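You operate a simulated robot arm through the tools that you are given. There is no shell and no other tool.

The job below is to be done with a simulated two-armed robot. You get a single attempt, and the scene is never put back.

JOB
Take the gauge pad and put it on the rack ledge. Take the core sample with the smallest size on its label from the pad worktop and put it on the pad shelf. Take the 50 mm spacer block from the rack top and put it on the service mat. Put the press weight on the caul plate. Take the rubber smoother and put it on the rivet ledge. Put the bolted block on the post worktop away on the fitting shelf. Take the foam filler and leave it on the profile worktop. Take the keying block and put it on the rivet ledge. Take the blue pad and put it on the post shelf. Take the pale mallet and leave it on the profile worktop. Put the green spacer on the white faced board on the rivet worktop. Do these in any order. Set down upright: spacer block, press weight, rubber smoother, bolted block, foam filler.

The check looks at the end state, three seconds after you hand in, the way a careful person would. Anything else that was tipped, shoved, dropped, spilled or broken makes it a failure.

ROBOT AND FRAMES
Two 6-joint arms with two-finger parallel grippers on one trunk, on a base that moves. Base frame: it is fixed to the floor where the robot stands at the start and does not move with it; the origin is under the middle of the robot, x ahead of it, y to its left, z up. Units: m, rad, N and s.
The left shoulder is at the start at [0.08, 0.216, 1.61], the right one opposite. With the tool pointing down near the work surface each hand reaches from about 0.1 to 0.54 m from the robot's upright axis, wherever it stands, measured 20 degrees to its own side. Places, roughly: blue pad (7x5x4 cm) [7.9, -6.8, 0.8]; bolted block [7.75, -4.75, 0.75]; caul plate (13x10x2 cm) [0.4, 2.4, 0.8]; core sample [0.75, 1.25, 1]; faced board [7.75, -8.5, 0.75]; fitting shelf (151x23 cm) [7.32, 2.36, 0.22]; foam filler (10x5x6 cm) [7.7, -5.5, 0.8]; gauge pad (7x5x4 cm) [0.6, 0.1, 0.9]; green spacer [8, -9.25, 0.75]; keying block [7.5, -7.5, 0.75]; pad shelf [0.6, 0.9, 0.2]; pale mallet (22x6x9 cm) [7.8, -6, 0.8]; post shelf (146x21 cm) [7.6, -5.36, 0.22]; press weight (8x5x9 cm) [-1.5, 3.3, 0.8]; profile worktop [9.1, -2.5, 0.8]; rack ledge (106x15 cm) [0.8, 2.9, 1.22]; rivet ledge (198x19 cm) [7.92, -8.46, 1.28]; rubber smoother (4x4x7 cm) [7.6, -4.8, 0.8]; service mat (24x18 cm) [3.02, 5.06, 0.86]; spacer block [0.5, 3, 0.75]. Payload 3.43 kg a hand.
The tool frame of a hand sits at the grasp point between the pads (the TCP): z along the fingers, y along the line on which they close. The tips reach 0.03 m beyond it. The gripper opens to 0.094 m. The fingers are 0.028 m wide and 0.01 m thick; the gripper's body (0.05 by 0.096 m) begins 0.055 m behind the TCP.
Orientation is that of the tool frame in the base frame, as [roll, pitch, yaw] about the fixed x, y, z axes, in that order (R = Rz(yaw) Ry(pitch) Rx(roll)). With the fingers straight down and closing along the base's y, the tool's x points along the base's -x, its y along +y and its z along -z.

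CONTROLS
- The arms move only by the tool arm_command. It takes "left_plan", "right_plan" or both (then of equal length, played together; a hand with none holds still); each is a list of rows, each a list of 3 entries, a list of its own where there are three numbers: the shift along the tool's x, y, z in m, then the turn, a rotation vector about the tool's x, y, z in rad, then the opening, from 0 (shut) to 1 (fully open). In form: [[[x, y, z], [rx, ry, rz], gripper], ...]. A call has 1 to 20 rows; each row shifts and turns the commanded pose from where the row before left it, along the tool's axes as they then stand. Rows are played at 5 a second. More than 0.05 m and 0.15 rad between two rows, or a gripper value outside its range, and nothing of the call is played. Where a pose cannot be reached the arm comes as near as it can. A force on the tool above 40 N (or 10 N above the force at the start of the call, whichever is more), or a blocked arm, ends the call early, and 0.2 s more pass. The fingers move at their own pace (about 0.072 m/s each) and stop on an object; they squeeze with about 24 N. The grip force told is the motor's: it shows also when the fingers shut on nothing. Time passes only in rows, and 0.2 s behind the last, so rows that do not move let the fingers close. The reply holds the time, the measured pose of the TCP, the force on the tool along the base axes, the opening and the grip force, in the units named above and with some noise, with the torque about the TCP (base axes, N m) and any sound that the robot's microphone picked up, and new pictures: "views" is both (left out), scene, wrist or none (wrist: the cameras of the hands that moved).
- Cameras (640 x 400 px; columns grow to the right, rows downward): "scene" is now at [0.0923, 0.0111, 1.7535]; the picture's right is [0.17, -0.99, 0.00], its down [-0.84, -0.15, -0.53] and it looks along [0.52, 0.09, -0.85] (base axes); focal length 287 px, centre (320, 200). "left" rides on the left gripper at [0.076, -0.014, -0.103] in its tool frame; the picture's right is [0.18, 0.98, 0.00], its down [-0.75, 0.14, -0.64] and it looks along [-0.63, 0.12, 0.77] (tool axes); focal length 243 px, centre (320, 200). "right" rides on the right gripper at [0.076, 0.014, -0.103] in its tool frame; the picture's right is [-0.18, 0.98, 0.00], its down [-0.75, -0.14, -0.64] and it looks along [-0.63, -0.12, 0.77] (tool axes); focal length 243 px, centre (320, 200). There is no depth. A picture from a camera that has moved, and an enlarged one, comes with that camera's place and axes in the base frame and with its lens. The place of the scene camera against the robot may be out by one fixed shift of up to 0.012 m in any direction.
- slide_trunk(by): slides the trunk up (or, below 0, down) by that many m; the arms and the scene camera ride with it, the base frame stays. It gives what a move gives, with no picture.
- steer(legs): drives the robot by 1 to 6 legs, each [ahead, left, turn to the left] in m, m and rad, along the robot's own axes; the way and the turn of a leg run together, so that a leg with both is an arc; at most 1.5 m and 3.142 rad a leg. The arms and the cameras ride along, it lands a little off, and it stops where it bumps. It gives what a move gives, and a new picture of the scene camera.
- head_to(pan, tilt): turns the head with the scene camera to pan (to the left, within 1.501 rad either way) and tilt (down, from -0.506 to 1.204), counted from straight ahead of the robot. It gives what a move gives, and a new picture of the scene camera.
- enlarge(camera, box): a new picture of the part [left, top, right, bottom] of that camera's present view, enlarged. The clock stands still meanwhile.
- job_done(): hands the job in; it is judged then, once.

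Nothing tells you exact positions but the pictures and the camera data. Unless the task says otherwise, let go and move clear before handing in.

The tools are called as name(argument=value, ...) on one line, values as JSON. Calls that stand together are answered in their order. arm_command: Moves the arms, as the interface text tells. Its arguments: {"type":"object","properties":{"left_plan":{"type":"array","items":{"type":"array"}},"right_plan":{"type":"array","items":{"type":"array"}},"views":{"type":"string","enum":["both","scene","wrist","none"]}},"required":[]} The other tools are called the same way: slide_trunk (by) moves the trunk up or down; steer (legs) drives the base; head_to (pan, tilt) turns the head that bears the scene camera; enlarge (camera, box) takes an enlarged picture of a part of a camera's view; job_done () hands the job in.

At the start:

```text
t: 0.0
left_position: [0.3965, 0.3426, 1.039]
left_orientation: [-3.141, 0.002, -3.14]
left_ft_force: [-0.8, 0.6, -0.5]
left_torque: [0.04, -0.01, 0.0]
left_finger_gap: 0.0942
left_finger_force: 0.0
right_position: [0.4487, -0.1035, 1.039]
right_orientation: [3.14, 0.001, 3.14]
right_ft_force: [0.0, 0.4, 0.5]
right_torque: [-0.02, -0.01, -0.02]
right_finger_gap: 0.0941
right_finger_force: 0.1
trunk travel left (down, up): [-0.84, 0.0]
robot x, y, heading: [0.0022, -0.0004, -0.001]
head pan, tilt (commanded): [0.173, 1.018]
```

scene: 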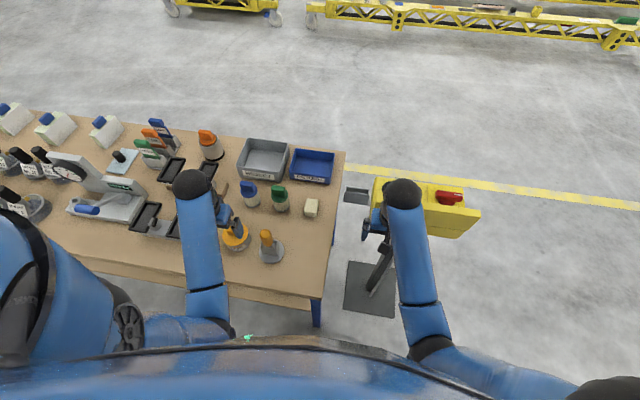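
right: 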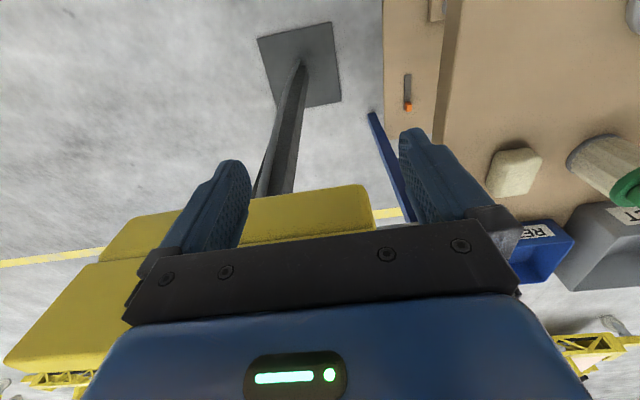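
left: 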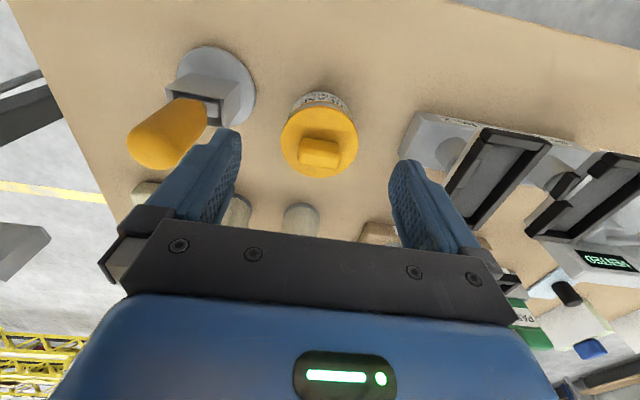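

I see a workbench ahead and to the left with many small items on it, and a yellow stand to the right. I'll first look around with enlarged pictures before moving.

enlarge(camera="scene", box=[0, 90, 200, 260])

enlarge(camera="scene", box=[160, 110, 360, 280])

enlarge(camera="left", box=[100, 0, 640, 360])

enlarge(camera="right", box=[350, 0, 640, 300])

```text
2.35 times, centred on (100, 175) of scene
camera zoom: at [0.0923, 0.0111, 1.7535], right [0.17, -0.99, 0.0], down [-0.84, -0.15, -0.53], along [0.52, 0.09, -0.85], focal length 676 px, centre (838, 259)
```

zoom: 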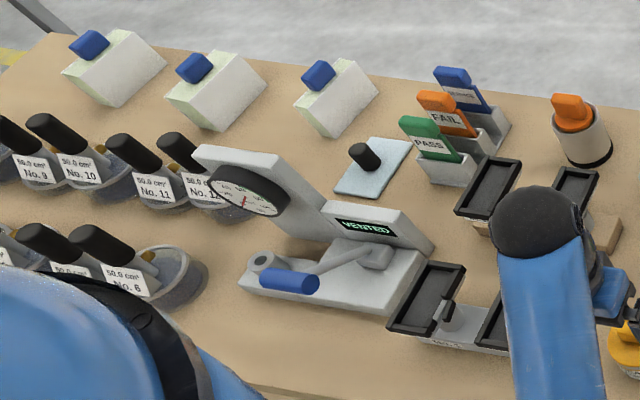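

```text
2.35 times, centred on (260, 195) of scene
camera zoom: at [0.0923, 0.0111, 1.7535], right [0.17, -0.99, 0.0], down [-0.84, -0.15, -0.53], along [0.52, 0.09, -0.85], focal length 676 px, centre (461, 212)
```

zoom: 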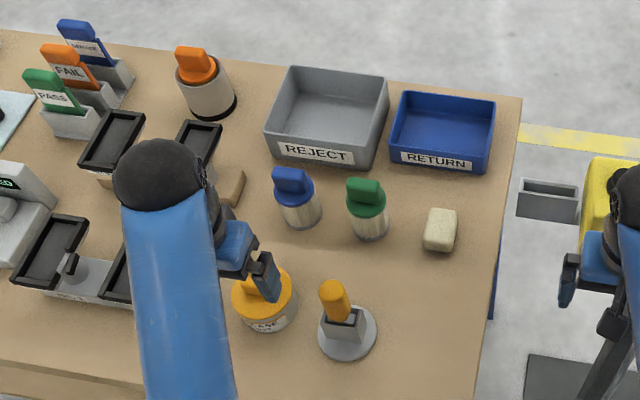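

```text
1.11 times, centred on (370, 180) of left
camera zoom: at [0.3195, 0.3305, 1.1413], right [-0.18, 0.98, 0.0], down [0.75, 0.14, 0.64], along [0.63, 0.12, -0.77], focal length 270 px, centre (264, 222)
```

zoom: 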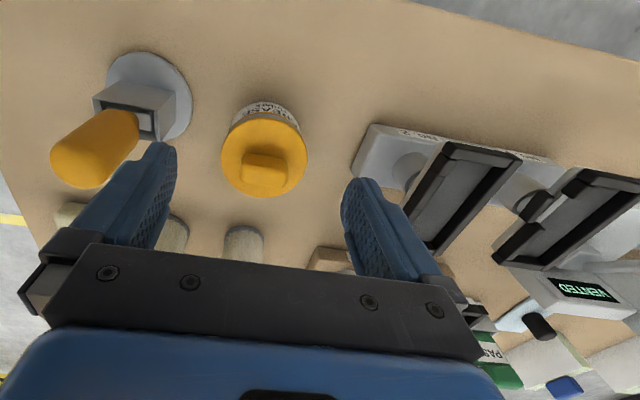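

```text
1.33 times, centred on (495, 150) of right
camera zoom: at [0.372, -0.0883, 1.1414], right [0.18, 0.98, 0.0], down [0.75, -0.14, 0.64], along [0.63, -0.12, -0.77], focal length 324 px, centre (87, 267)
```

zoom: 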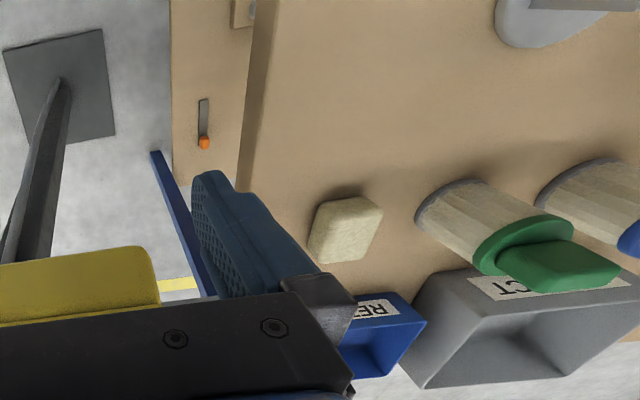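

The cream gauge pad is near [0.60, 0.13, 0.87] on the near worktop. Next I look around with the head to learn the layout of the room.

head_to(pan=1.2, tilt=0.5)

head_to(pan=0.0, tilt=0.2)

head_to(pan=-0.9, tilt=0.2)

head_to(pan=0.8, tilt=0.9)

```text
t: 1.3
left_position: [0.3954, 0.3426, 1.0385]
left_orientation: [3.141, 0.0, -3.14]
left_ft_force: [-0.2, 0.7, 0.4]
left_torque: [0.0, -0.04, 0.03]
left_finger_gap: 0.0942
left_finger_force: 0.1
right_position: [0.4488, -0.1037, 1.0387]
right_orientation: [3.14, -0.001, -3.141]
right_ft_force: [1.0, -0.5, 1.3]
right_torque: [0.02, 0.0, -0.02]
right_finger_gap: 0.0943
right_finger_force: 0.1
trunk travel left (down, up): [-0.84, 0.0]
robot x, y, heading: [0.0018, 0.0016, -0.0]
head pan, tilt (commanded): [1.201, 0.499]
camera scene: at [0.0579, 0.0842, 1.7958], right [0.93, -0.36, 0.0], down [-0.17, -0.45, -0.88], along [0.32, 0.82, -0.48], focal length 287 px, centre (320, 200)
```

scene: 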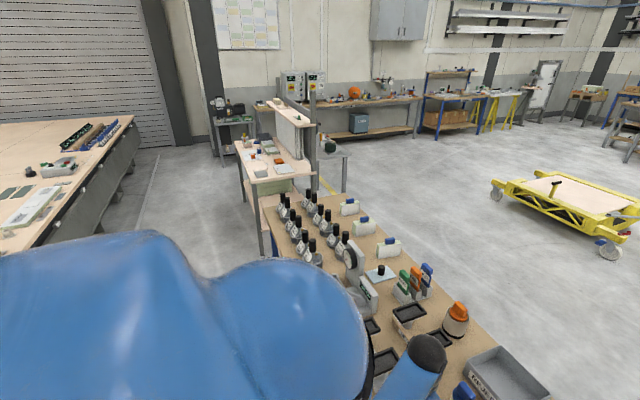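

```text
t: 2.7
left_position: [0.3968, 0.3435, 1.0396]
left_orientation: [-3.141, 0.003, -3.139]
left_ft_force: [0.1, 0.6, -0.7]
left_torque: [-0.01, 0.02, 0.01]
left_finger_gap: 0.0941
left_finger_force: 0.1
right_position: [0.4478, -0.1035, 1.0386]
right_orientation: [-3.141, 0.0, 3.141]
right_ft_force: [0.1, -0.1, 0.6]
right_torque: [-0.02, 0.01, -0.02]
right_finger_gap: 0.0939
right_finger_force: 0.2
trunk travel left (down, up): [-0.84, 0.0]
robot x, y, heading: [0.0016, 0.0008, -0.002]
head pan, tilt (commanded): [0.0, 0.201]
camera scene: at [0.1181, -0.0006, 1.8235], right [0.0, -1.0, 0.0], down [-0.2, 0.0, -0.98], along [0.98, 0.0, -0.2], focal length 287 px, centre (320, 200)
```

scene: 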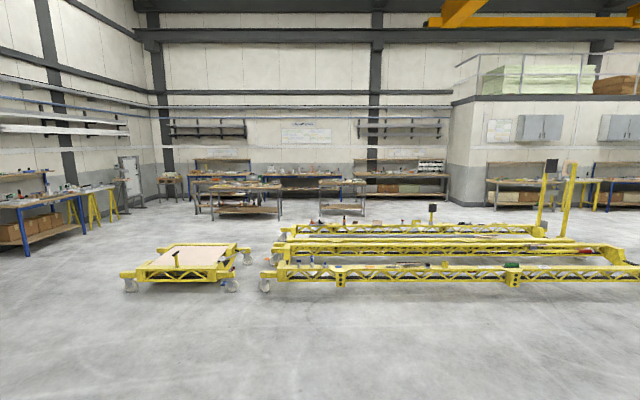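

```text
t: 3.9
left_position: [0.3964, 0.3445, 1.038]
left_orientation: [-3.141, 0.003, -3.14]
left_ft_force: [0.7, 0.0, -0.2]
left_torque: [0.02, 0.0, 0.01]
left_finger_gap: 0.0939
left_finger_force: 0.0
right_position: [0.4496, -0.1028, 1.0391]
right_orientation: [-3.142, 0.001, 3.139]
right_ft_force: [-0.8, 0.0, 0.4]
right_torque: [-0.01, 0.02, -0.02]
right_finger_gap: 0.094
right_finger_force: 0.0
trunk travel left (down, up): [-0.84, 0.0]
robot x, y, heading: [-0.0013, -0.0021, 0.001]
head pan, tilt (commanded): [-0.901, 0.201]
camera scene: at [0.0828, -0.0737, 1.8235], right [-0.78, -0.62, 0.0], down [-0.12, 0.16, -0.98], along [0.61, -0.77, -0.2], focal length 287 px, centre (320, 200)
```

scene: 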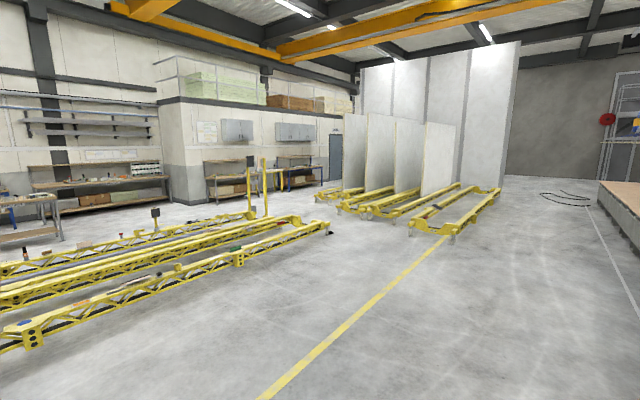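

```text
t: 5.6
left_position: [0.3958, 0.3431, 1.0388]
left_orientation: [-3.141, 0.002, -3.14]
left_ft_force: [-0.4, 0.6, 0.1]
left_torque: [0.0, 0.0, -0.02]
left_finger_gap: 0.0939
left_finger_force: 0.1
right_position: [0.4497, -0.1038, 1.0384]
right_orientation: [3.142, -0.001, 3.142]
right_ft_force: [-0.2, -0.1, 0.6]
right_torque: [0.0, 0.02, 0.0]
right_finger_gap: 0.094
right_finger_force: 0.1
trunk travel left (down, up): [-0.84, 0.0]
robot x, y, heading: [0.0023, 0.0005, 0.0]
head pan, tilt (commanded): [0.799, 0.901]
camera scene: at [0.0776, 0.0535, 1.7619], right [0.72, -0.7, 0.0], down [-0.55, -0.56, -0.62], along [0.43, 0.45, -0.78], focal length 287 px, centre (320, 200)
```

scene: 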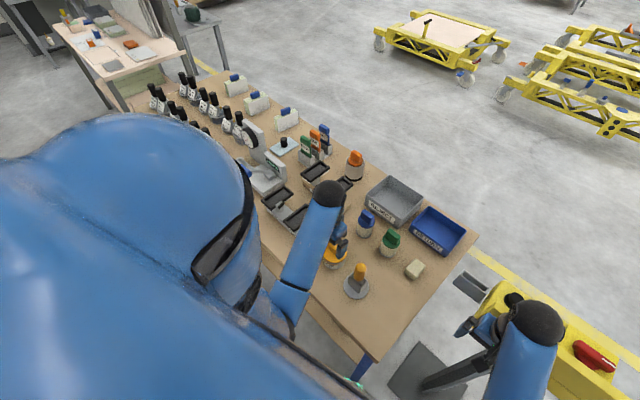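

The near worktop holds the core samples (black-handled, with labels) farther left, and a rack table stands behind it. I look more closely at the left side and the far areas.

head_to(pan=1.5, tilt=0.3)

enlarge(camera="scene", box=[220, 60, 420, 185])

enlarge(camera="scene", box=[400, 0, 640, 150])

enlarge(camera="scene", box=[0, 80, 220, 218])

```text
t: 6.7
left_position: [0.397, 0.3436, 1.0394]
left_orientation: [-3.141, 0.001, -3.141]
left_ft_force: [-1.2, -0.8, -0.3]
left_torque: [-0.01, -0.03, 0.0]
left_finger_gap: 0.094
left_finger_force: 0.0
right_position: [0.4482, -0.1037, 1.0386]
right_orientation: [-3.14, 0.001, -3.141]
right_ft_force: [0.1, -0.3, -0.4]
right_torque: [-0.01, 0.05, 0.0]
right_finger_gap: 0.094
right_finger_force: 0.1
trunk travel left (down, up): [-0.84, 0.0]
robot x, y, heading: [0.0003, -0.0011, 0.0]
head pan, tilt (commanded): [1.499, 0.3]
camera scene: at [0.0318, 0.0926, 1.8141], right [1.0, -0.07, 0.0], down [-0.02, -0.3, -0.95], along [0.07, 0.95, -0.3], focal length 287 px, centre (320, 200)
```

scene: 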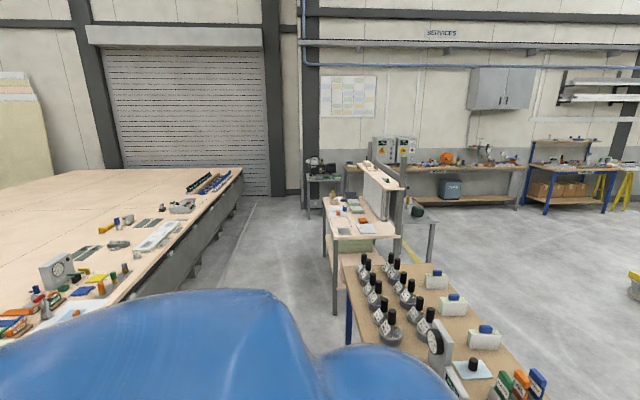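

```text
3.20 times, centred on (320, 122) of scene
camera zoom: at [0.0318, 0.0926, 1.8141], right [1.0, -0.07, 0.0], down [-0.02, -0.3, -0.95], along [0.07, 0.95, -0.3], focal length 919 px, centre (320, 448)
```

zoom: 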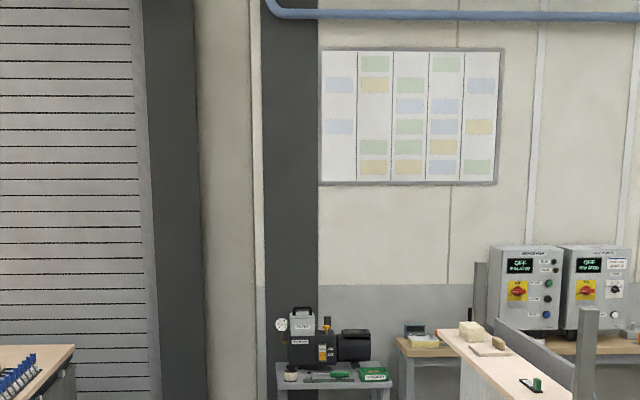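

```text
2.67 times, centred on (520, 75) of scene
camera zoom: at [0.0318, 0.0926, 1.8141], right [1.0, -0.07, 0.0], down [-0.02, -0.3, -0.95], along [0.07, 0.95, -0.3], focal length 766 px, centre (-213, 533)
```

zoom: 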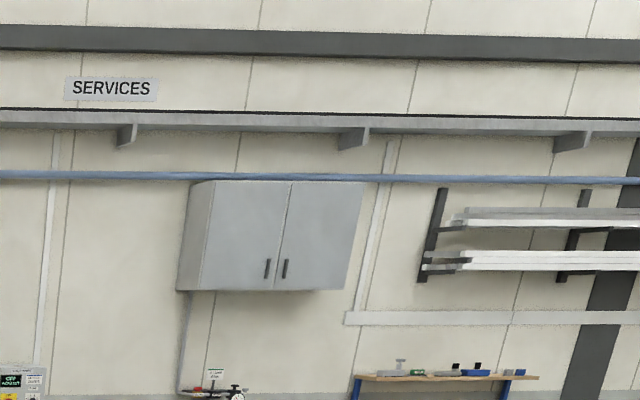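

```text
2.90 times, centred on (110, 149) of scene
camera zoom: at [0.0318, 0.0926, 1.8141], right [1.0, -0.07, 0.0], down [-0.02, -0.3, -0.95], along [0.07, 0.95, -0.3], focal length 833 px, centre (929, 348)
```

zoom: 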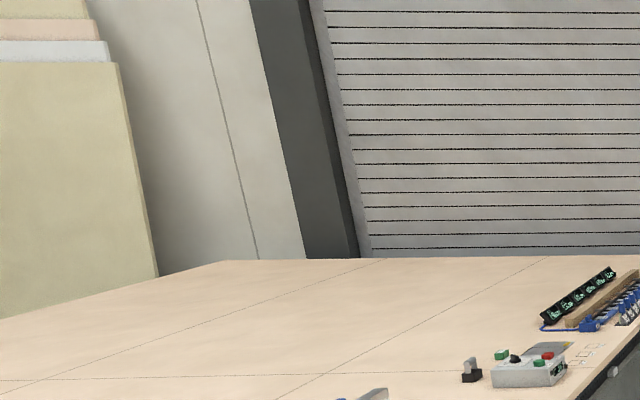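

A lane about 1.4 m wide lies between the big table (edge near x = -1.1) and the benches (front edge near x = 0.29). I look down to judge clearance between my base and the worktop.

head_to(pan=0.0, tilt=1.2)

head_to(pan=-1.2, tilt=1.2)

head_to(pan=-1.5, tilt=0.3)

```text
t: 8.3
left_position: [0.3969, 0.3434, 1.0384]
left_orientation: [3.142, 0.001, -3.14]
left_ft_force: [0.5, 0.4, -0.6]
left_torque: [0.02, 0.01, -0.02]
left_finger_gap: 0.0938
left_finger_force: 0.1
right_position: [0.4497, -0.1031, 1.0398]
right_orientation: [-3.141, 0.001, -3.14]
right_ft_force: [0.0, 0.5, 0.1]
right_torque: [-0.01, 0.07, 0.0]
right_finger_gap: 0.0941
right_finger_force: 0.1
trunk travel left (down, up): [-0.84, 0.0]
robot x, y, heading: [-0.0024, 0.001, -0.003]
head pan, tilt (commanded): [0.0, 1.201]
camera scene: at [0.0808, -0.0006, 1.7421], right [0.0, -1.0, 0.0], down [-0.93, 0.0, -0.36], along [0.36, 0.0, -0.93], focal length 287 px, centre (320, 200)
```

scene: 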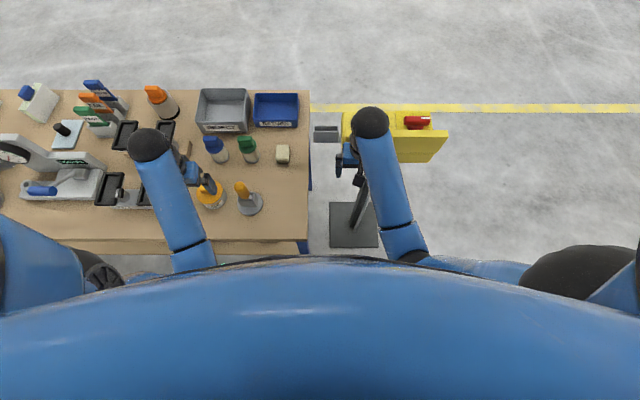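

```text
t: 9.7
left_position: [0.3963, 0.3428, 1.039]
left_orientation: [-3.142, 0.002, -3.141]
left_ft_force: [0.0, 0.1, 0.2]
left_torque: [0.02, 0.01, 0.0]
left_finger_gap: 0.094
left_finger_force: 0.1
right_position: [0.4498, -0.1041, 1.0397]
right_orientation: [3.141, 0.0, -3.141]
right_ft_force: [0.2, -0.2, 0.3]
right_torque: [0.0, -0.02, 0.01]
right_finger_gap: 0.0942
right_finger_force: 0.0
trunk travel left (down, up): [-0.84, 0.0]
robot x, y, heading: [-0.0017, 0.0002, -0.002]
head pan, tilt (commanded): [-1.201, 1.201]
camera scene: at [0.0452, -0.0527, 1.7421], right [-0.93, -0.36, 0.0], down [-0.34, 0.87, -0.36], along [0.13, -0.34, -0.93], focal length 287 px, centre (320, 200)
```

scene: 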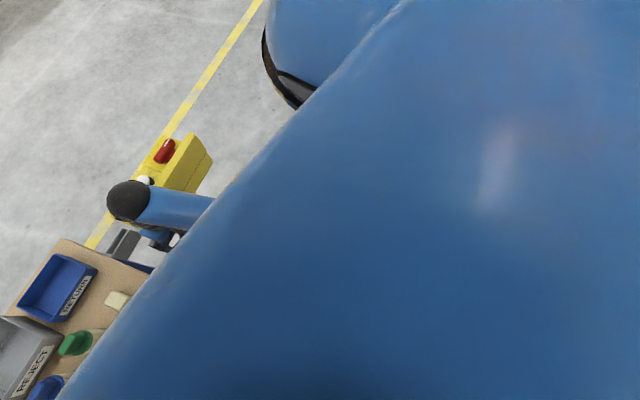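

```text
t: 10.9
left_position: [0.3973, 0.3429, 1.0395]
left_orientation: [3.141, 0.002, -3.14]
left_ft_force: [0.1, 0.1, -0.5]
left_torque: [0.01, -0.04, 0.0]
left_finger_gap: 0.0939
left_finger_force: 0.1
right_position: [0.4487, -0.1035, 1.0385]
right_orientation: [-3.141, -0.001, 3.141]
right_ft_force: [-0.6, 0.5, -0.2]
right_torque: [-0.01, 0.01, 0.0]
right_finger_gap: 0.094
right_finger_force: 0.0
trunk travel left (down, up): [-0.84, 0.0]
robot x, y, heading: [0.0013, 0.0014, -0.004]
head pan, tilt (commanded): [-1.499, 0.3]
camera scene: at [0.0316, -0.0938, 1.8141], right [-1.0, -0.07, 0.0], down [-0.02, 0.3, -0.96], along [0.07, -0.95, -0.3], focal length 287 px, centre (320, 200)
```

scene: 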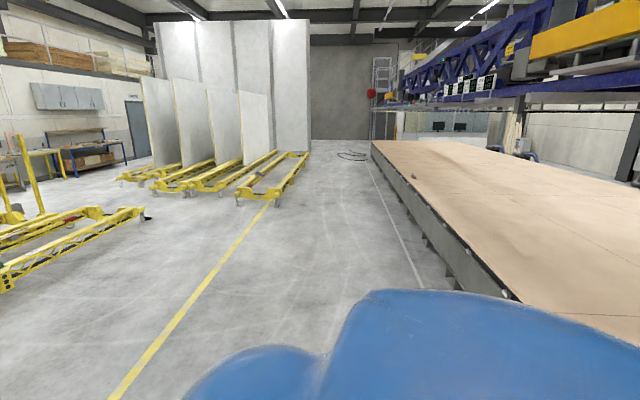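

I can't see my base from the head, so I'll tip the right hand to let its camera look down at the base and the worktop front before driving.

arm_command(right_plan=[[[0.03, 0, -0.03], [0, 0.15, 0], 1], [[0.03, 0, -0.03], [0, 0.15, 0], 1], [[0.03, 0, -0.02], [0, 0.15, 0], 1], [[0.02, 0, -0.02], [0, 0.15, 0], 1], [[0.02, 0, -0.02], [0, 0.15, 0], 1], [[0, 0, 0], [0, 0, 0], 1]], views="wrist")

```text
t: 12.5
left_position: [0.3344, 0.3449, 1.0518]
left_orientation: [-3.141, 0.027, -3.136]
left_ft_force: [1.0, 1.0, 0.0]
left_torque: [-0.04, 0.0, -0.04]
left_finger_gap: 0.0939
left_finger_force: 0.0
right_position: [0.3696, -0.0622, 0.9618]
right_orientation: [3.134, -0.712, 3.14]
right_ft_force: [0.4, 0.4, -0.4]
right_torque: [0.01, 0.03, 0.0]
right_finger_gap: 0.094
right_finger_force: 0.0
right hand out of reach, approached as far as the arm can: row 1, 2, 3, 4, 5
trunk travel left (down, up): [-0.84, 0.0]
robot x, y, heading: [-0.0397, 0.0052, 0.005]
head pan, tilt (commanded): [-1.499, 0.3]
stopped in row 6 (right hand): the arm was blocked; the commanded pose is now the measured one
camera right: at [0.3781, -0.048, 1.0894], right [0.15, 0.98, -0.11], down [0.99, -0.15, 0.0], along [-0.02, -0.11, -0.99], focal length 243 px, centre (320, 200)
```

right: 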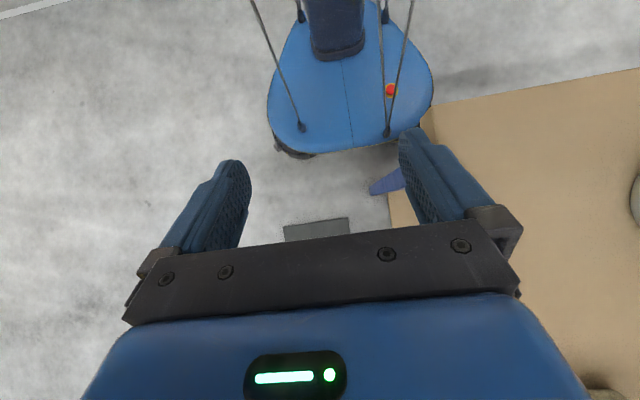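

The right arm got blocked and the body shifted back about 4 cm, so something touched. I look at the arm and surroundings before moving anything else.

head_to(pan=-0.2, tilt=1.0)

enlarge(camera="right", box=[240, 0, 640, 250])

```text
t: 14.0
left_position: [0.3482, 0.3674, 1.0363]
left_orientation: [-3.128, 0.003, -3.117]
left_ft_force: [0.2, 0.3, 1.3]
left_torque: [0.03, -0.02, 0.02]
left_finger_gap: 0.0938
left_finger_force: 0.1
right_position: [0.3924, -0.0359, 0.9489]
right_orientation: [-3.133, -0.736, -3.125]
right_ft_force: [-0.4, 0.4, 0.0]
right_torque: [0.03, 0.0, -0.04]
right_finger_gap: 0.0938
right_finger_force: 0.0
trunk travel left (down, up): [-0.84, 0.0]
robot x, y, heading: [-0.0368, 0.0022, 0.026]
head pan, tilt (commanded): [-0.201, 1.0]
camera scene: at [0.0434, -0.0036, 1.7558], right [-0.18, -0.98, 0.0], down [-0.82, 0.15, -0.55], along [0.54, -0.1, -0.84], focal length 287 px, centre (320, 200)
```

scene: 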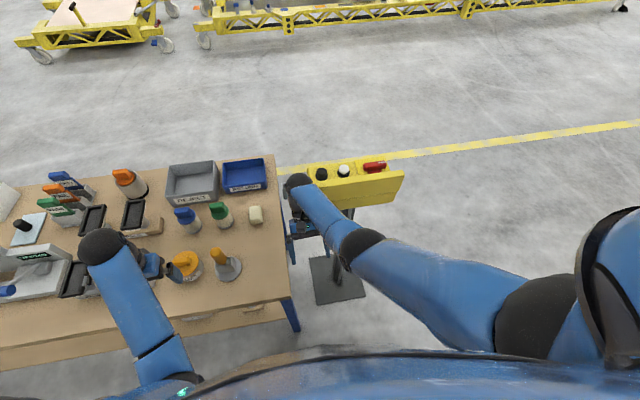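

```text
1.60 times, centred on (440, 125) of right
camera zoom: at [0.4037, -0.019, 1.0754], right [0.11, 0.98, -0.13], down [0.99, -0.12, -0.03], along [-0.04, -0.13, -0.99], focal length 388 px, centre (128, 320)
```

zoom: 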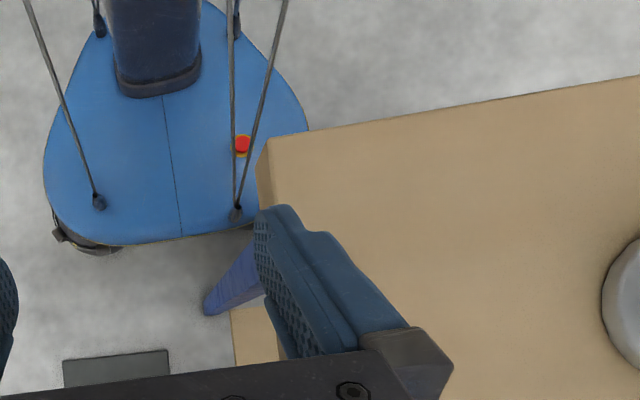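

enlarge(camera="scene", box=[220, 140, 460, 320])

enlarge(camera="right", box=[0, 0, 640, 400])

```text
2.22 times, centred on (340, 230) of scene
camera zoom: at [0.0434, -0.0036, 1.7558], right [-0.18, -0.98, 0.0], down [-0.82, 0.15, -0.55], along [0.54, -0.1, -0.84], focal length 638 px, centre (276, 133)
```

zoom: 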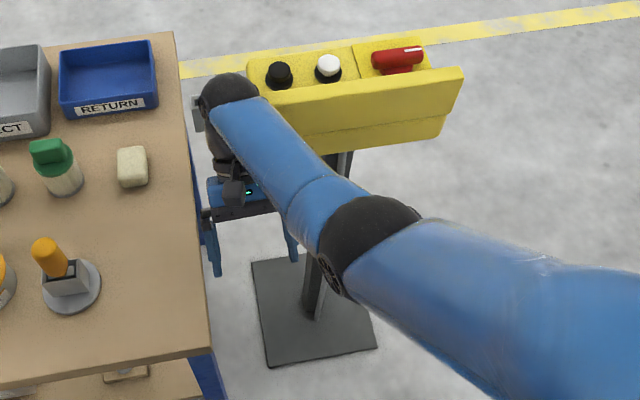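

```text
1.00 times, centred on (320, 200) of right (not enlarged: the box is as wide or as high as the picture)
camera zoom: at [0.4037, -0.019, 1.0754], right [0.11, 0.98, -0.13], down [0.99, -0.12, -0.03], along [-0.04, -0.13, -0.99], focal length 243 px, centre (320, 200)
```

zoom: 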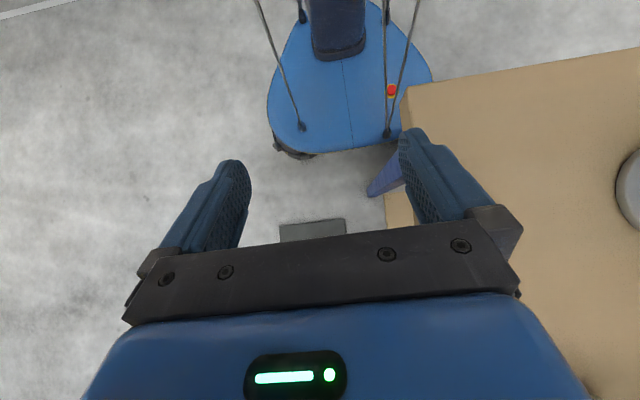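

The right wrist seems to have pressed against the yellow control stand (which looks unmoved). I back the robot away slightly to free it, then restore the hand.

steer(legs=[[-0.1, 0.0, 0.0]])

```text
t: 15.1
left_position: [0.2738, 0.3642, 1.0288]
left_orientation: [-3.132, -0.014, -3.127]
left_ft_force: [0.9, 0.0, 0.0]
left_torque: [0.0, 0.08, 0.02]
left_finger_gap: 0.094
left_finger_force: 0.1
right_position: [0.3144, -0.0414, 0.9396]
right_orientation: [-3.132, -0.753, 3.14]
right_ft_force: [1.4, 1.1, -0.8]
right_torque: [-0.01, 0.06, 0.04]
right_finger_gap: 0.0939
right_finger_force: 0.0
trunk travel left (down, up): [-0.84, 0.0]
robot x, y, heading: [-0.1309, 0.0046, 0.015]
head pan, tilt (commanded): [-0.201, 1.0]
camera scene: at [-0.0232, -0.0051, 1.7533], right [-0.19, -0.98, 0.0], down [-0.83, 0.16, -0.53], along [0.52, -0.1, -0.85], focal length 287 px, centre (320, 200)
```

scene: 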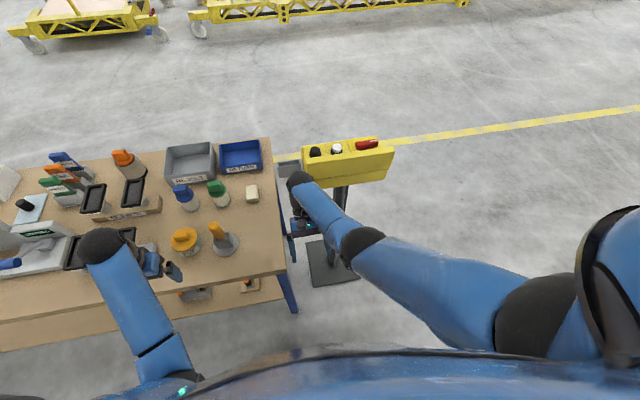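

arm_command(right_plan=[[[0.02, 0, 0], [0, -0.15, 0], 1], [[0.02, 0, -0.01], [0, -0.15, 0], 1], [[0.02, 0, -0.01], [0, -0.15, 0], 1], [[0.01, 0, -0.02], [0, -0.15, 0], 1], [[0.0, 0, -0.03], [0, -0.15, 0], 1], [[0, 0, -0.03], [0, 0, 0], 1], [[0, 0, 0], [0, 0, 0], 1]], views="scene")

```text
t: 16.7
left_position: [0.2639, 0.3626, 1.0349]
left_orientation: [-3.132, -0.003, -3.128]
left_ft_force: [-1.1, 0.7, 0.4]
left_torque: [0.0, 0.0, 0.0]
left_finger_gap: 0.0942
left_finger_force: 0.1
right_position: [0.2736, -0.0396, 1.0485]
right_orientation: [-3.138, 0.01, -3.136]
right_ft_force: [-1.2, 0.1, 0.2]
right_torque: [0.02, 0.01, -0.01]
right_finger_gap: 0.0942
right_finger_force: 0.0
right hand out of reach, approached as far as the arm can: row 1, 2, 6
trunk travel left (down, up): [-0.84, 0.0]
robot x, y, heading: [-0.1373, 0.0047, 0.008]
head pan, tilt (commanded): [-0.201, 1.0]
camera scene: at [-0.0404, -0.0084, 1.7547], right [-0.19, -0.98, 0.0], down [-0.83, 0.16, -0.54], along [0.53, -0.1, -0.84], focal length 287 px, centre (320, 200)
```

scene: 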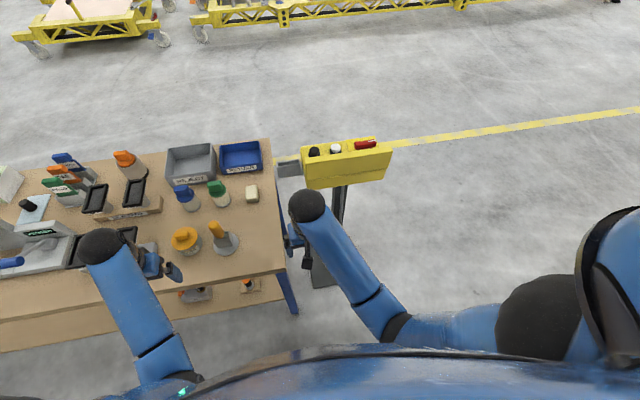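

The hand is free and upright again. I'll back up a bit into clear floor to test how far the arm really reaches with the trunk lower, since the bench items sit deep.

steer(legs=[[-0.3, 0.0, -0.008]])

slide_trunk(by=-0.3)

arm_command(right_plan=[[[0, -0.04, 0], [0, 0, 0], 1], [[0, -0.04, -0.04], [0, 0, 0], 1], [[0, -0.04, -0.04], [0, 0, 0], 1], [[0, 0, -0.04], [0, 0, 0], 1], [[0, 0, -0.04], [0, 0, 0], 1], [[0, 0, 0], [0, 0, 0], 1]], views="none")

```text
t: 18.8
left_position: [-0.0298, 0.3581, 1.0336]
left_orientation: [-3.133, -0.006, -3.132]
left_ft_force: [0.6, -0.4, -0.8]
left_torque: [-0.02, 0.03, -0.01]
left_finger_gap: 0.0941
left_finger_force: 0.1
right_position: [-0.0197, -0.0428, 1.0471]
right_orientation: [-3.137, 0.006, -3.14]
right_ft_force: [-0.2, 0.6, -0.1]
right_torque: [-0.02, 0.05, 0.0]
right_finger_gap: 0.0939
right_finger_force: 0.0
trunk travel left (down, up): [-0.84, 0.0]
robot x, y, heading: [-0.4294, -0.0011, 0.011]
head pan, tilt (commanded): [-0.201, 1.0]
camera scene: at [-0.3325, -0.0116, 1.7544], right [-0.19, -0.98, 0.0], down [-0.83, 0.16, -0.54], along [0.53, -0.1, -0.84], focal length 287 px, centre (320, 200)
```

scene: 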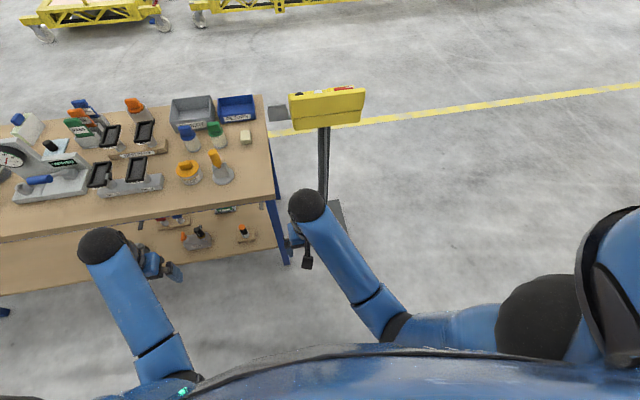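

```text
t: 21.8
left_position: [-0.0313, 0.3581, 0.7339]
left_orientation: [-3.132, -0.005, -3.131]
left_ft_force: [0.5, 0.0, -0.3]
left_torque: [-0.01, 0.01, 0.02]
left_finger_gap: 0.0939
left_finger_force: 0.1
right_position: [-0.0216, -0.043, 0.7478]
right_orientation: [-3.139, 0.009, -3.14]
right_ft_force: [-0.6, 0.3, -0.1]
right_torque: [-0.01, -0.02, 0.0]
right_finger_gap: 0.0938
right_finger_force: 0.1
trunk travel left (down, up): [-0.54, 0.3]
robot x, y, heading: [-0.432, 0.0018, 0.006]
head pan, tilt (commanded): [-0.201, 1.0]
```

```text
refused: row 2 steps farther than a row can; nothing moved
```

arm_command(right_plan=[[[0, -0.04, 0], [0, 0, 0], 1], [[0, -0.04, 0], [0, 0, 0], 1], [[0, 0, -0.04], [0, 0, 0], 1], [[0, 0, -0.04], [0, 0, 0], 1], [[0, 0, -0.04], [0, 0, 0], 1], [[0, 0, -0.04], [0, 0, 0], 1], [[0, 0, 0], [0, 0, 0], 1]], views="none")

```text
t: 23.4
left_position: [-0.0311, 0.3585, 0.7349]
left_orientation: [-3.134, -0.004, -3.132]
left_ft_force: [0.2, -0.9, -0.3]
left_torque: [0.0, -0.01, 0.0]
left_finger_gap: 0.0941
left_finger_force: 0.1
right_position: [-0.0195, -0.1226, 0.7458]
right_orientation: [-3.138, 0.015, -3.141]
right_ft_force: [-0.5, -0.7, 0.7]
right_torque: [0.0, 0.0, 0.01]
right_finger_gap: 0.0939
right_finger_force: 0.1
right hand out of reach, approached as far as the arm can: row 1, 3, 4, 5, 6
trunk travel left (down, up): [-0.54, 0.3]
robot x, y, heading: [-0.4301, -0.0009, 0.01]
head pan, tilt (commanded): [-0.201, 1.0]
```

arm_command(right_plan=[[[0, 0, 0], [0, -0.15, 0], 1], [[0, 0, 0], [0, -0.15, 0], 1], [[0, 0, 0], [0, -0.15, 0], 1], [[0, 0, 0], [0, -0.15, 0], 1], [[0, 0, 0], [0, -0.15, 0], 1], [[-0.027, 0, -0.029], [0, 0, 0], 1], [[-0.027, 0, -0.029], [0, 0, 0], 1], [[-0.027, 0, -0.029], [0, 0, 0], 1], [[-0.027, 0, -0.029], [0, 0, 0], 1], [[-0.027, 0, -0.029], [0, 0, 0], 1], [[0, 0, 0], [0, 0, 0], 1]], views="both")

```text
t: 25.8
left_position: [-0.0316, 0.3565, 0.7344]
left_orientation: [-3.133, -0.004, -3.132]
left_ft_force: [-0.8, -0.3, 0.7]
left_torque: [0.02, -0.01, -0.03]
left_finger_gap: 0.0942
left_finger_force: 0.0
right_position: [0.0017, -0.109, 0.9255]
right_orientation: [-3.135, 0.761, -3.136]
right_ft_force: [-0.6, 0.5, 0.1]
right_torque: [0.01, -0.01, 0.02]
right_finger_gap: 0.094
right_finger_force: 0.1
right hand out of reach, approached as far as the arm can: row 9, 10
trunk travel left (down, up): [-0.54, 0.3]
robot x, y, heading: [-0.4337, 0.0008, 0.011]
head pan, tilt (commanded): [-0.201, 1.0]
camera scene: at [-0.3376, -0.0122, 1.4548], right [-0.19, -0.98, 0.0], down [-0.83, 0.16, -0.54], along [0.53, -0.1, -0.84], focal length 287 px, centre (320, 200)
camera right: at [-0.1261, -0.0931, 0.947], right [0.13, 0.98, 0.12], down [0.1, -0.14, 0.98], along [0.99, -0.12, -0.12], focal length 243 px, centre (320, 200)
```

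scene: 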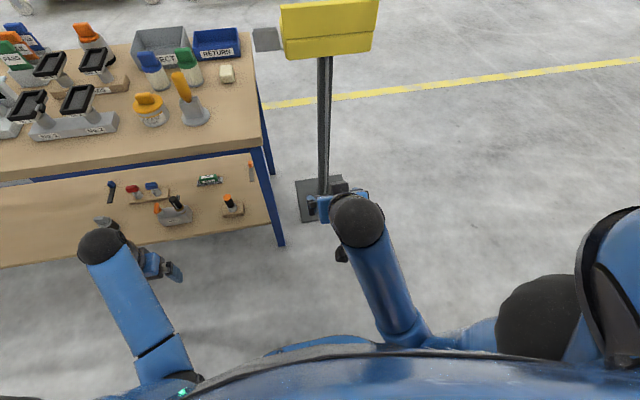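
right: 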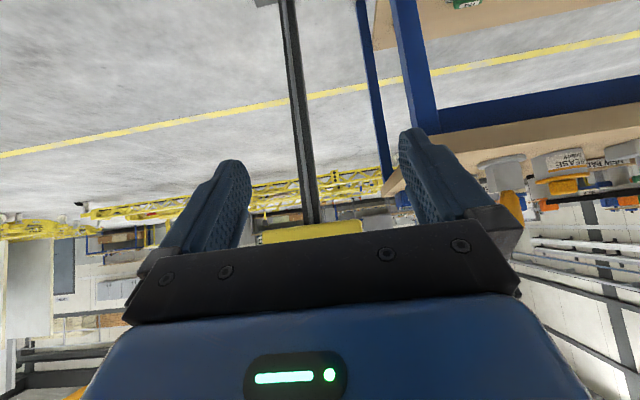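

Pitching the fingers forward lets the hand go higher, so height at "tool down" is limited by wrist flexion. Now I test the forward reach at this lower trunk height, over clear floor.

arm_command(right_plan=[[[-0.029, 0, 0.027], [0, 0.15, 0], 1], [[-0.033, 0, 0.0226], [0, 0.15, 0], 1], [[-0.036, 0, 0.0174], [0, 0.15, 0], 1], [[-0.038, 0, 0.0118], [0, 0.15, 0], 1], [[-0.0395, 0, 0.006], [0, 0.15, 0], 1], [[-0.04, 0, 0.0], [0, 0.0, 0], 1], [[0, 0, 0], [0, 0, 0], 1]], views="none")

```text
t: 27.4
left_position: [-0.031, 0.3584, 0.7342]
left_orientation: [-3.133, -0.006, -3.13]
left_ft_force: [0.5, 0.0, 1.1]
left_torque: [-0.02, 0.03, 0.0]
left_finger_gap: 0.0941
left_finger_force: 0.1
right_position: [0.2687, -0.1055, 0.8779]
right_orientation: [-3.138, 0.012, -3.14]
right_ft_force: [1.3, -1.3, -0.1]
right_torque: [0.01, -0.03, -0.03]
right_finger_gap: 0.0941
right_finger_force: 0.1
right hand out of reach, approached as far as the arm can: row 2, 3, 4
trunk travel left (down, up): [-0.54, 0.3]
robot x, y, heading: [-0.4318, 0.0019, 0.01]
head pan, tilt (commanded): [-0.201, 1.0]
```

Reach is fine with the trunk lower (0.70 m from my axis at bench height). I'll retract the left hand, raise the trunk, then move in front of the gauge pad with the right hand above the bench items.

arm_command(left_plan=[[[0.04, 0, 0], [0, 0, 0], 1], [[0.04, 0, 0], [0, 0, 0], 1], [[0.04, 0, 0], [0, 0, 0], 1], [[0.04, 0, 0], [0, 0, 0], 1], [[0.03, 0, 0], [0, 0, 0], 1], [[0, 0, 0], [0, 0, 0], 1]], views="none")

slide_trunk(by=0.28)

head_to(pan=0.0, tilt=0.9)

```text
t: 28.7
left_position: [-0.1501, 0.3692, 0.7592]
left_orientation: [3.058, 0.085, 2.973]
left_ft_force: [-0.1, 0.0, -0.1]
left_torque: [0.02, -0.03, -0.01]
left_finger_gap: 0.094
left_finger_force: 0.1
right_position: [0.2688, -0.1057, 0.8756]
right_orientation: [-3.138, 0.009, -3.141]
right_ft_force: [-0.3, -0.8, -0.4]
right_torque: [0.0, -0.03, -0.03]
right_finger_gap: 0.0938
right_finger_force: 0.0
trunk travel left (down, up): [-0.54, 0.3]
robot x, y, heading: [-0.4294, 0.0042, 0.008]
head pan, tilt (commanded): [-0.201, 1.0]
stopped in row 6 (left hand): the arm was blocked; the commanded pose is now the measured one
```

```text
t: 31.5
left_position: [-0.1497, 0.372, 1.0445]
left_orientation: [3.053, 0.088, 2.981]
left_ft_force: [0.4, 0.2, 0.8]
left_torque: [-0.02, 0.0, -0.01]
left_finger_gap: 0.094
left_finger_force: 0.1
right_position: [0.2678, -0.1058, 1.1595]
right_orientation: [-3.137, 0.01, -3.14]
right_ft_force: [-0.6, -0.2, -0.6]
right_torque: [0.01, -0.02, -0.03]
right_finger_gap: 0.0937
right_finger_force: 0.1
trunk travel left (down, up): [-0.82, 0.02]
robot x, y, heading: [-0.4302, 0.0063, 0.01]
head pan, tilt (commanded): [-0.201, 1.0]
```

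```text
t: 32.2
left_position: [-0.1492, 0.3723, 1.0435]
left_orientation: [3.053, 0.088, 2.979]
left_ft_force: [0.1, 0.3, -0.2]
left_torque: [0.03, -0.02, -0.04]
left_finger_gap: 0.094
left_finger_force: 0.1
right_position: [0.2689, -0.1049, 1.1578]
right_orientation: [-3.138, 0.01, -3.139]
right_ft_force: [0.2, 0.1, 0.7]
right_torque: [0.02, 0.01, 0.0]
right_finger_gap: 0.0939
right_finger_force: 0.1
trunk travel left (down, up): [-0.82, 0.02]
robot x, y, heading: [-0.4276, -0.0038, 0.004]
head pan, tilt (commanded): [0.0, 0.901]
camera scene: at [-0.3294, 0.0022, 1.7422], right [0.01, -1.0, 0.0], down [-0.78, -0.01, -0.62], along [0.62, 0.01, -0.78], focal length 287 px, centre (320, 200)
```

scene: 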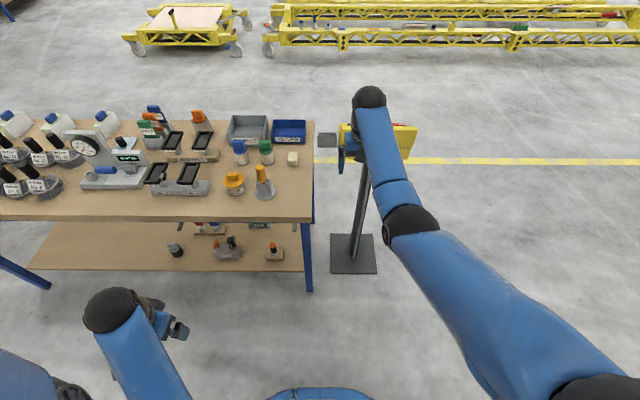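

steer(legs=[[0.0, 0.24, 0.0], [0.34, 0.0, 0.0]])

enlarge(camera="right", box=[160, 0, 480, 200])

```text
t: 35.9
left_position: [0.201, 0.6132, 1.0448]
left_orientation: [3.053, 0.091, 2.974]
left_ft_force: [0.6, 0.2, 0.4]
left_torque: [0.01, -0.01, -0.01]
left_finger_gap: 0.0939
left_finger_force: 0.1
right_position: [0.6138, 0.1361, 1.1607]
right_orientation: [-3.136, 0.012, 3.138]
right_ft_force: [-1.4, 0.0, 0.1]
right_torque: [-0.01, -0.03, -0.01]
right_finger_gap: 0.094
right_finger_force: 0.0
trunk travel left (down, up): [-0.82, 0.02]
robot x, y, heading: [-0.081, 0.2454, 0.001]
head pan, tilt (commanded): [0.0, 0.901]
camera scene: at [0.016, 0.2466, 1.7422], right [0.0, -1.0, 0.0], down [-0.78, 0.0, -0.62], along [0.62, 0.0, -0.78], focal length 287 px, centre (320, 200)
```

scene: 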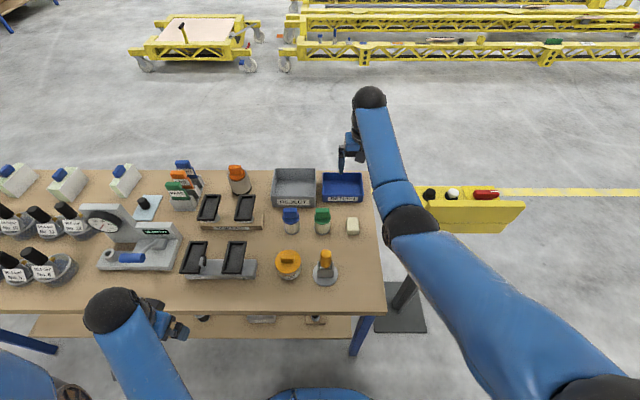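

```text
2.00 times, centred on (320, 100) of right
camera zoom: at [0.5363, 0.1513, 1.2615], right [0.19, 0.98, 0.0], down [0.74, -0.14, 0.65], along [0.64, -0.12, -0.76], focal length 485 px, centre (320, 400)
```

zoom: 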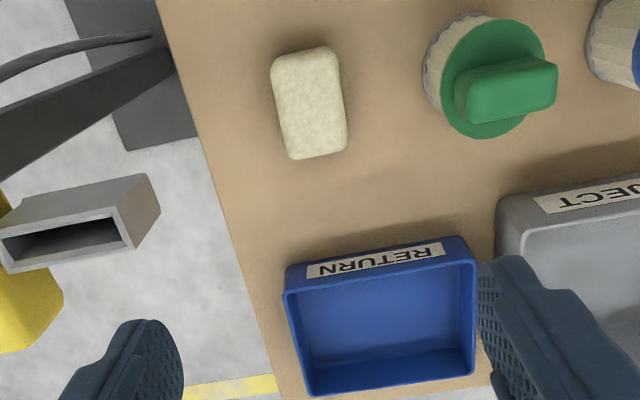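

The pad is centred near (0.593, 0.134), long side along x. I align the right hand above it with a narrowed opening and lower the trunk most of the way.

arm_command(right_plan=[[[0.021, -0.002, 0], [0, 0, 0], 0.75], [[0, 0, 0], [0, 0, 0], 0.75], [[0, 0, 0], [0, 0, 0], 0.75]], views="none")

slide_trunk(by=-0.21)

enlarge(camera="right", box=[160, 0, 480, 200])

```text
t: 36.7
left_position: [0.2033, 0.6147, 1.0446]
left_orientation: [3.053, 0.089, 2.971]
left_ft_force: [-0.2, 0.6, 0.2]
left_torque: [0.01, 0.0, 0.02]
left_finger_gap: 0.094
left_finger_force: 0.0
right_position: [0.5978, 0.1337, 1.1568]
right_orientation: [-3.139, 0.012, 3.138]
right_ft_force: [0.1, 0.6, -0.8]
right_torque: [0.03, 0.0, -0.02]
right_finger_gap: 0.0703
right_finger_force: 0.1
trunk travel left (down, up): [-0.82, 0.02]
robot x, y, heading: [-0.0809, 0.2464, -0.0]
head pan, tilt (commanded): [0.0, 0.901]
```

```text
t: 38.9
left_position: [0.202, 0.6147, 0.8342]
left_orientation: [3.051, 0.091, 2.975]
left_ft_force: [0.1, 0.8, 1.6]
left_torque: [0.01, -0.02, -0.01]
left_finger_gap: 0.0938
left_finger_force: 0.1
right_position: [0.5974, 0.1335, 0.9472]
right_orientation: [-3.136, 0.011, 3.138]
right_ft_force: [0.7, 0.0, 0.1]
right_torque: [-0.01, 0.02, 0.02]
right_finger_gap: 0.0706
right_finger_force: 0.1
trunk travel left (down, up): [-0.61, 0.23]
robot x, y, heading: [-0.077, 0.2432, 0.004]
head pan, tilt (commanded): [0.0, 0.901]
```

```text
2.00 times, centred on (320, 100) of right
camera zoom: at [0.5194, 0.1494, 1.0483], right [0.19, 0.98, 0.0], down [0.75, -0.14, 0.65], along [0.64, -0.12, -0.76], focal length 485 px, centre (320, 400)
```

zoom: 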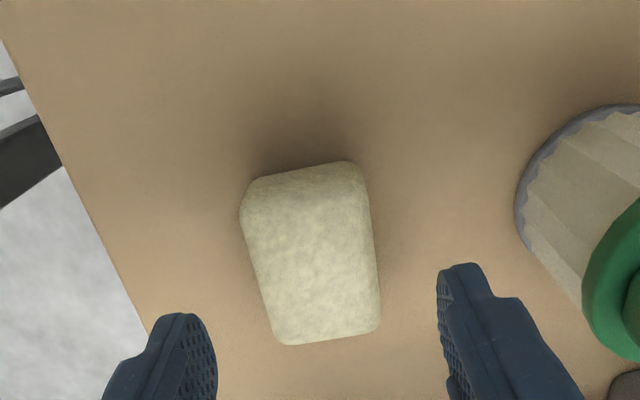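

arm_command(right_plan=[[[0.006, 0, 0.02], [0, 0, 0], 0.75], [[0, 0, 0.02], [0, 0, 0], 0.75], [[0, 0, 0.015], [0, 0, 0], 0.75], [[0, 0, 0.008], [0, 0, 0], 0.75], [[0, 0, 0], [0, 0, 0], 0.75]], views="wrist")

```text
t: 40.1
left_position: [0.2016, 0.6154, 0.8349]
left_orientation: [3.052, 0.09, 2.973]
left_ft_force: [-0.7, 0.1, -0.6]
left_torque: [0.02, -0.01, 0.0]
left_finger_gap: 0.0939
left_finger_force: 0.1
right_position: [0.5909, 0.1326, 0.8829]
right_orientation: [-3.139, 0.01, 3.138]
right_ft_force: [0.2, 0.2, -0.3]
right_torque: [0.02, 0.0, -0.03]
right_finger_gap: 0.0704
right_finger_force: 0.1
trunk travel left (down, up): [-0.61, 0.23]
robot x, y, heading: [-0.0796, 0.2439, 0.002]
head pan, tilt (commanded): [0.0, 0.901]
camera right: at [0.5129, 0.1486, 0.9848], right [0.19, 0.98, 0.0], down [0.75, -0.14, 0.65], along [0.64, -0.12, -0.76], focal length 243 px, centre (320, 200)
```

right: 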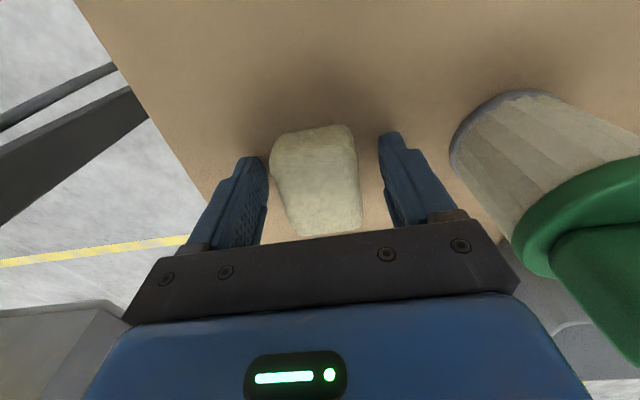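

arm_command(right_plan=[[[0, 0, 0], [0, 0, 0], 0.0], [[0, 0, 0], [0, 0, 0], 0.0], [[0, 0, 0], [0, 0, 0], 0.0], [[0, 0, 0], [0, 0, 0], 0.0], [[0, 0, -0.02], [0, 0, 0], 0.0], [[0, 0, -0.02], [0, 0, 0], 0.0], [[0, 0, 0], [0, 0, 0], 0.0]], views="wrist")

```text
t: 41.7
left_position: [0.2025, 0.615, 0.8345]
left_orientation: [3.052, 0.09, 2.972]
left_ft_force: [-0.1, 0.0, 0.4]
left_torque: [0.03, 0.02, -0.05]
left_finger_gap: 0.094
left_finger_force: 0.0
right_position: [0.5907, 0.1319, 0.9249]
right_orientation: [-3.138, 0.009, 3.138]
right_ft_force: [-0.2, -0.9, 0.7]
right_torque: [-0.01, 0.02, -0.02]
right_finger_gap: 0.0
right_finger_force: 23.7
trunk travel left (down, up): [-0.61, 0.23]
robot x, y, heading: [-0.0771, 0.2481, 0.005]
head pan, tilt (commanded): [0.0, 0.901]
camera right: at [0.5126, 0.1482, 1.0261], right [0.19, 0.98, 0.0], down [0.75, -0.14, 0.65], along [0.64, -0.12, -0.76], focal length 243 px, centre (320, 200)
```

right: 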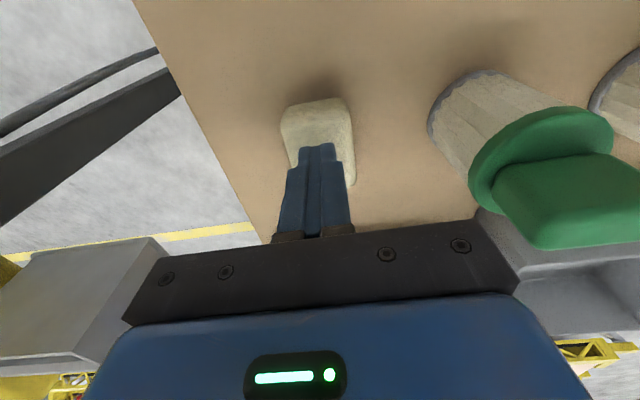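

The fingers closed to zero, so they passed above or slipped off the pad. I look closely before trying lower.

enlarge(camera="right", box=[220, 60, 440, 200])

enlarge(camera="scene", box=[260, 120, 460, 260])

```text
2.86 times, centred on (330, 130) of right
camera zoom: at [0.5126, 0.1482, 1.0261], right [0.19, 0.98, 0.0], down [0.75, -0.14, 0.65], along [0.64, -0.12, -0.76], focal length 693 px, centre (291, 400)
```

zoom: 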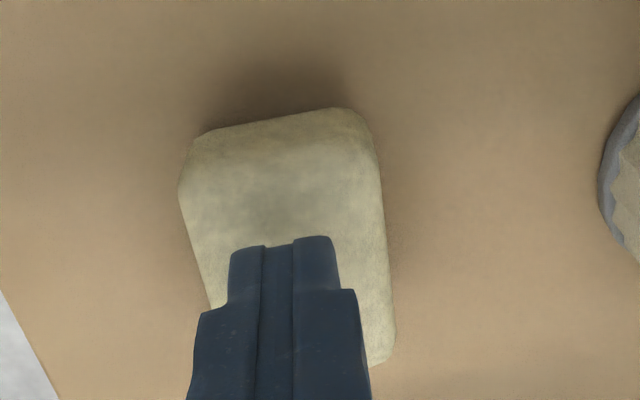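

```text
2.86 times, centred on (360, 190) of scene
camera zoom: at [0.0205, 0.2465, 1.5319], right [0.0, -1.0, 0.0], down [-0.78, 0.0, -0.62], along [0.62, 0.0, -0.78], focal length 821 px, centre (206, 229)
```

zoom: 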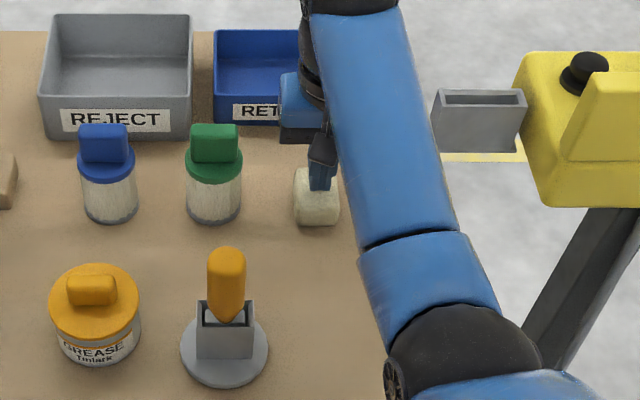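

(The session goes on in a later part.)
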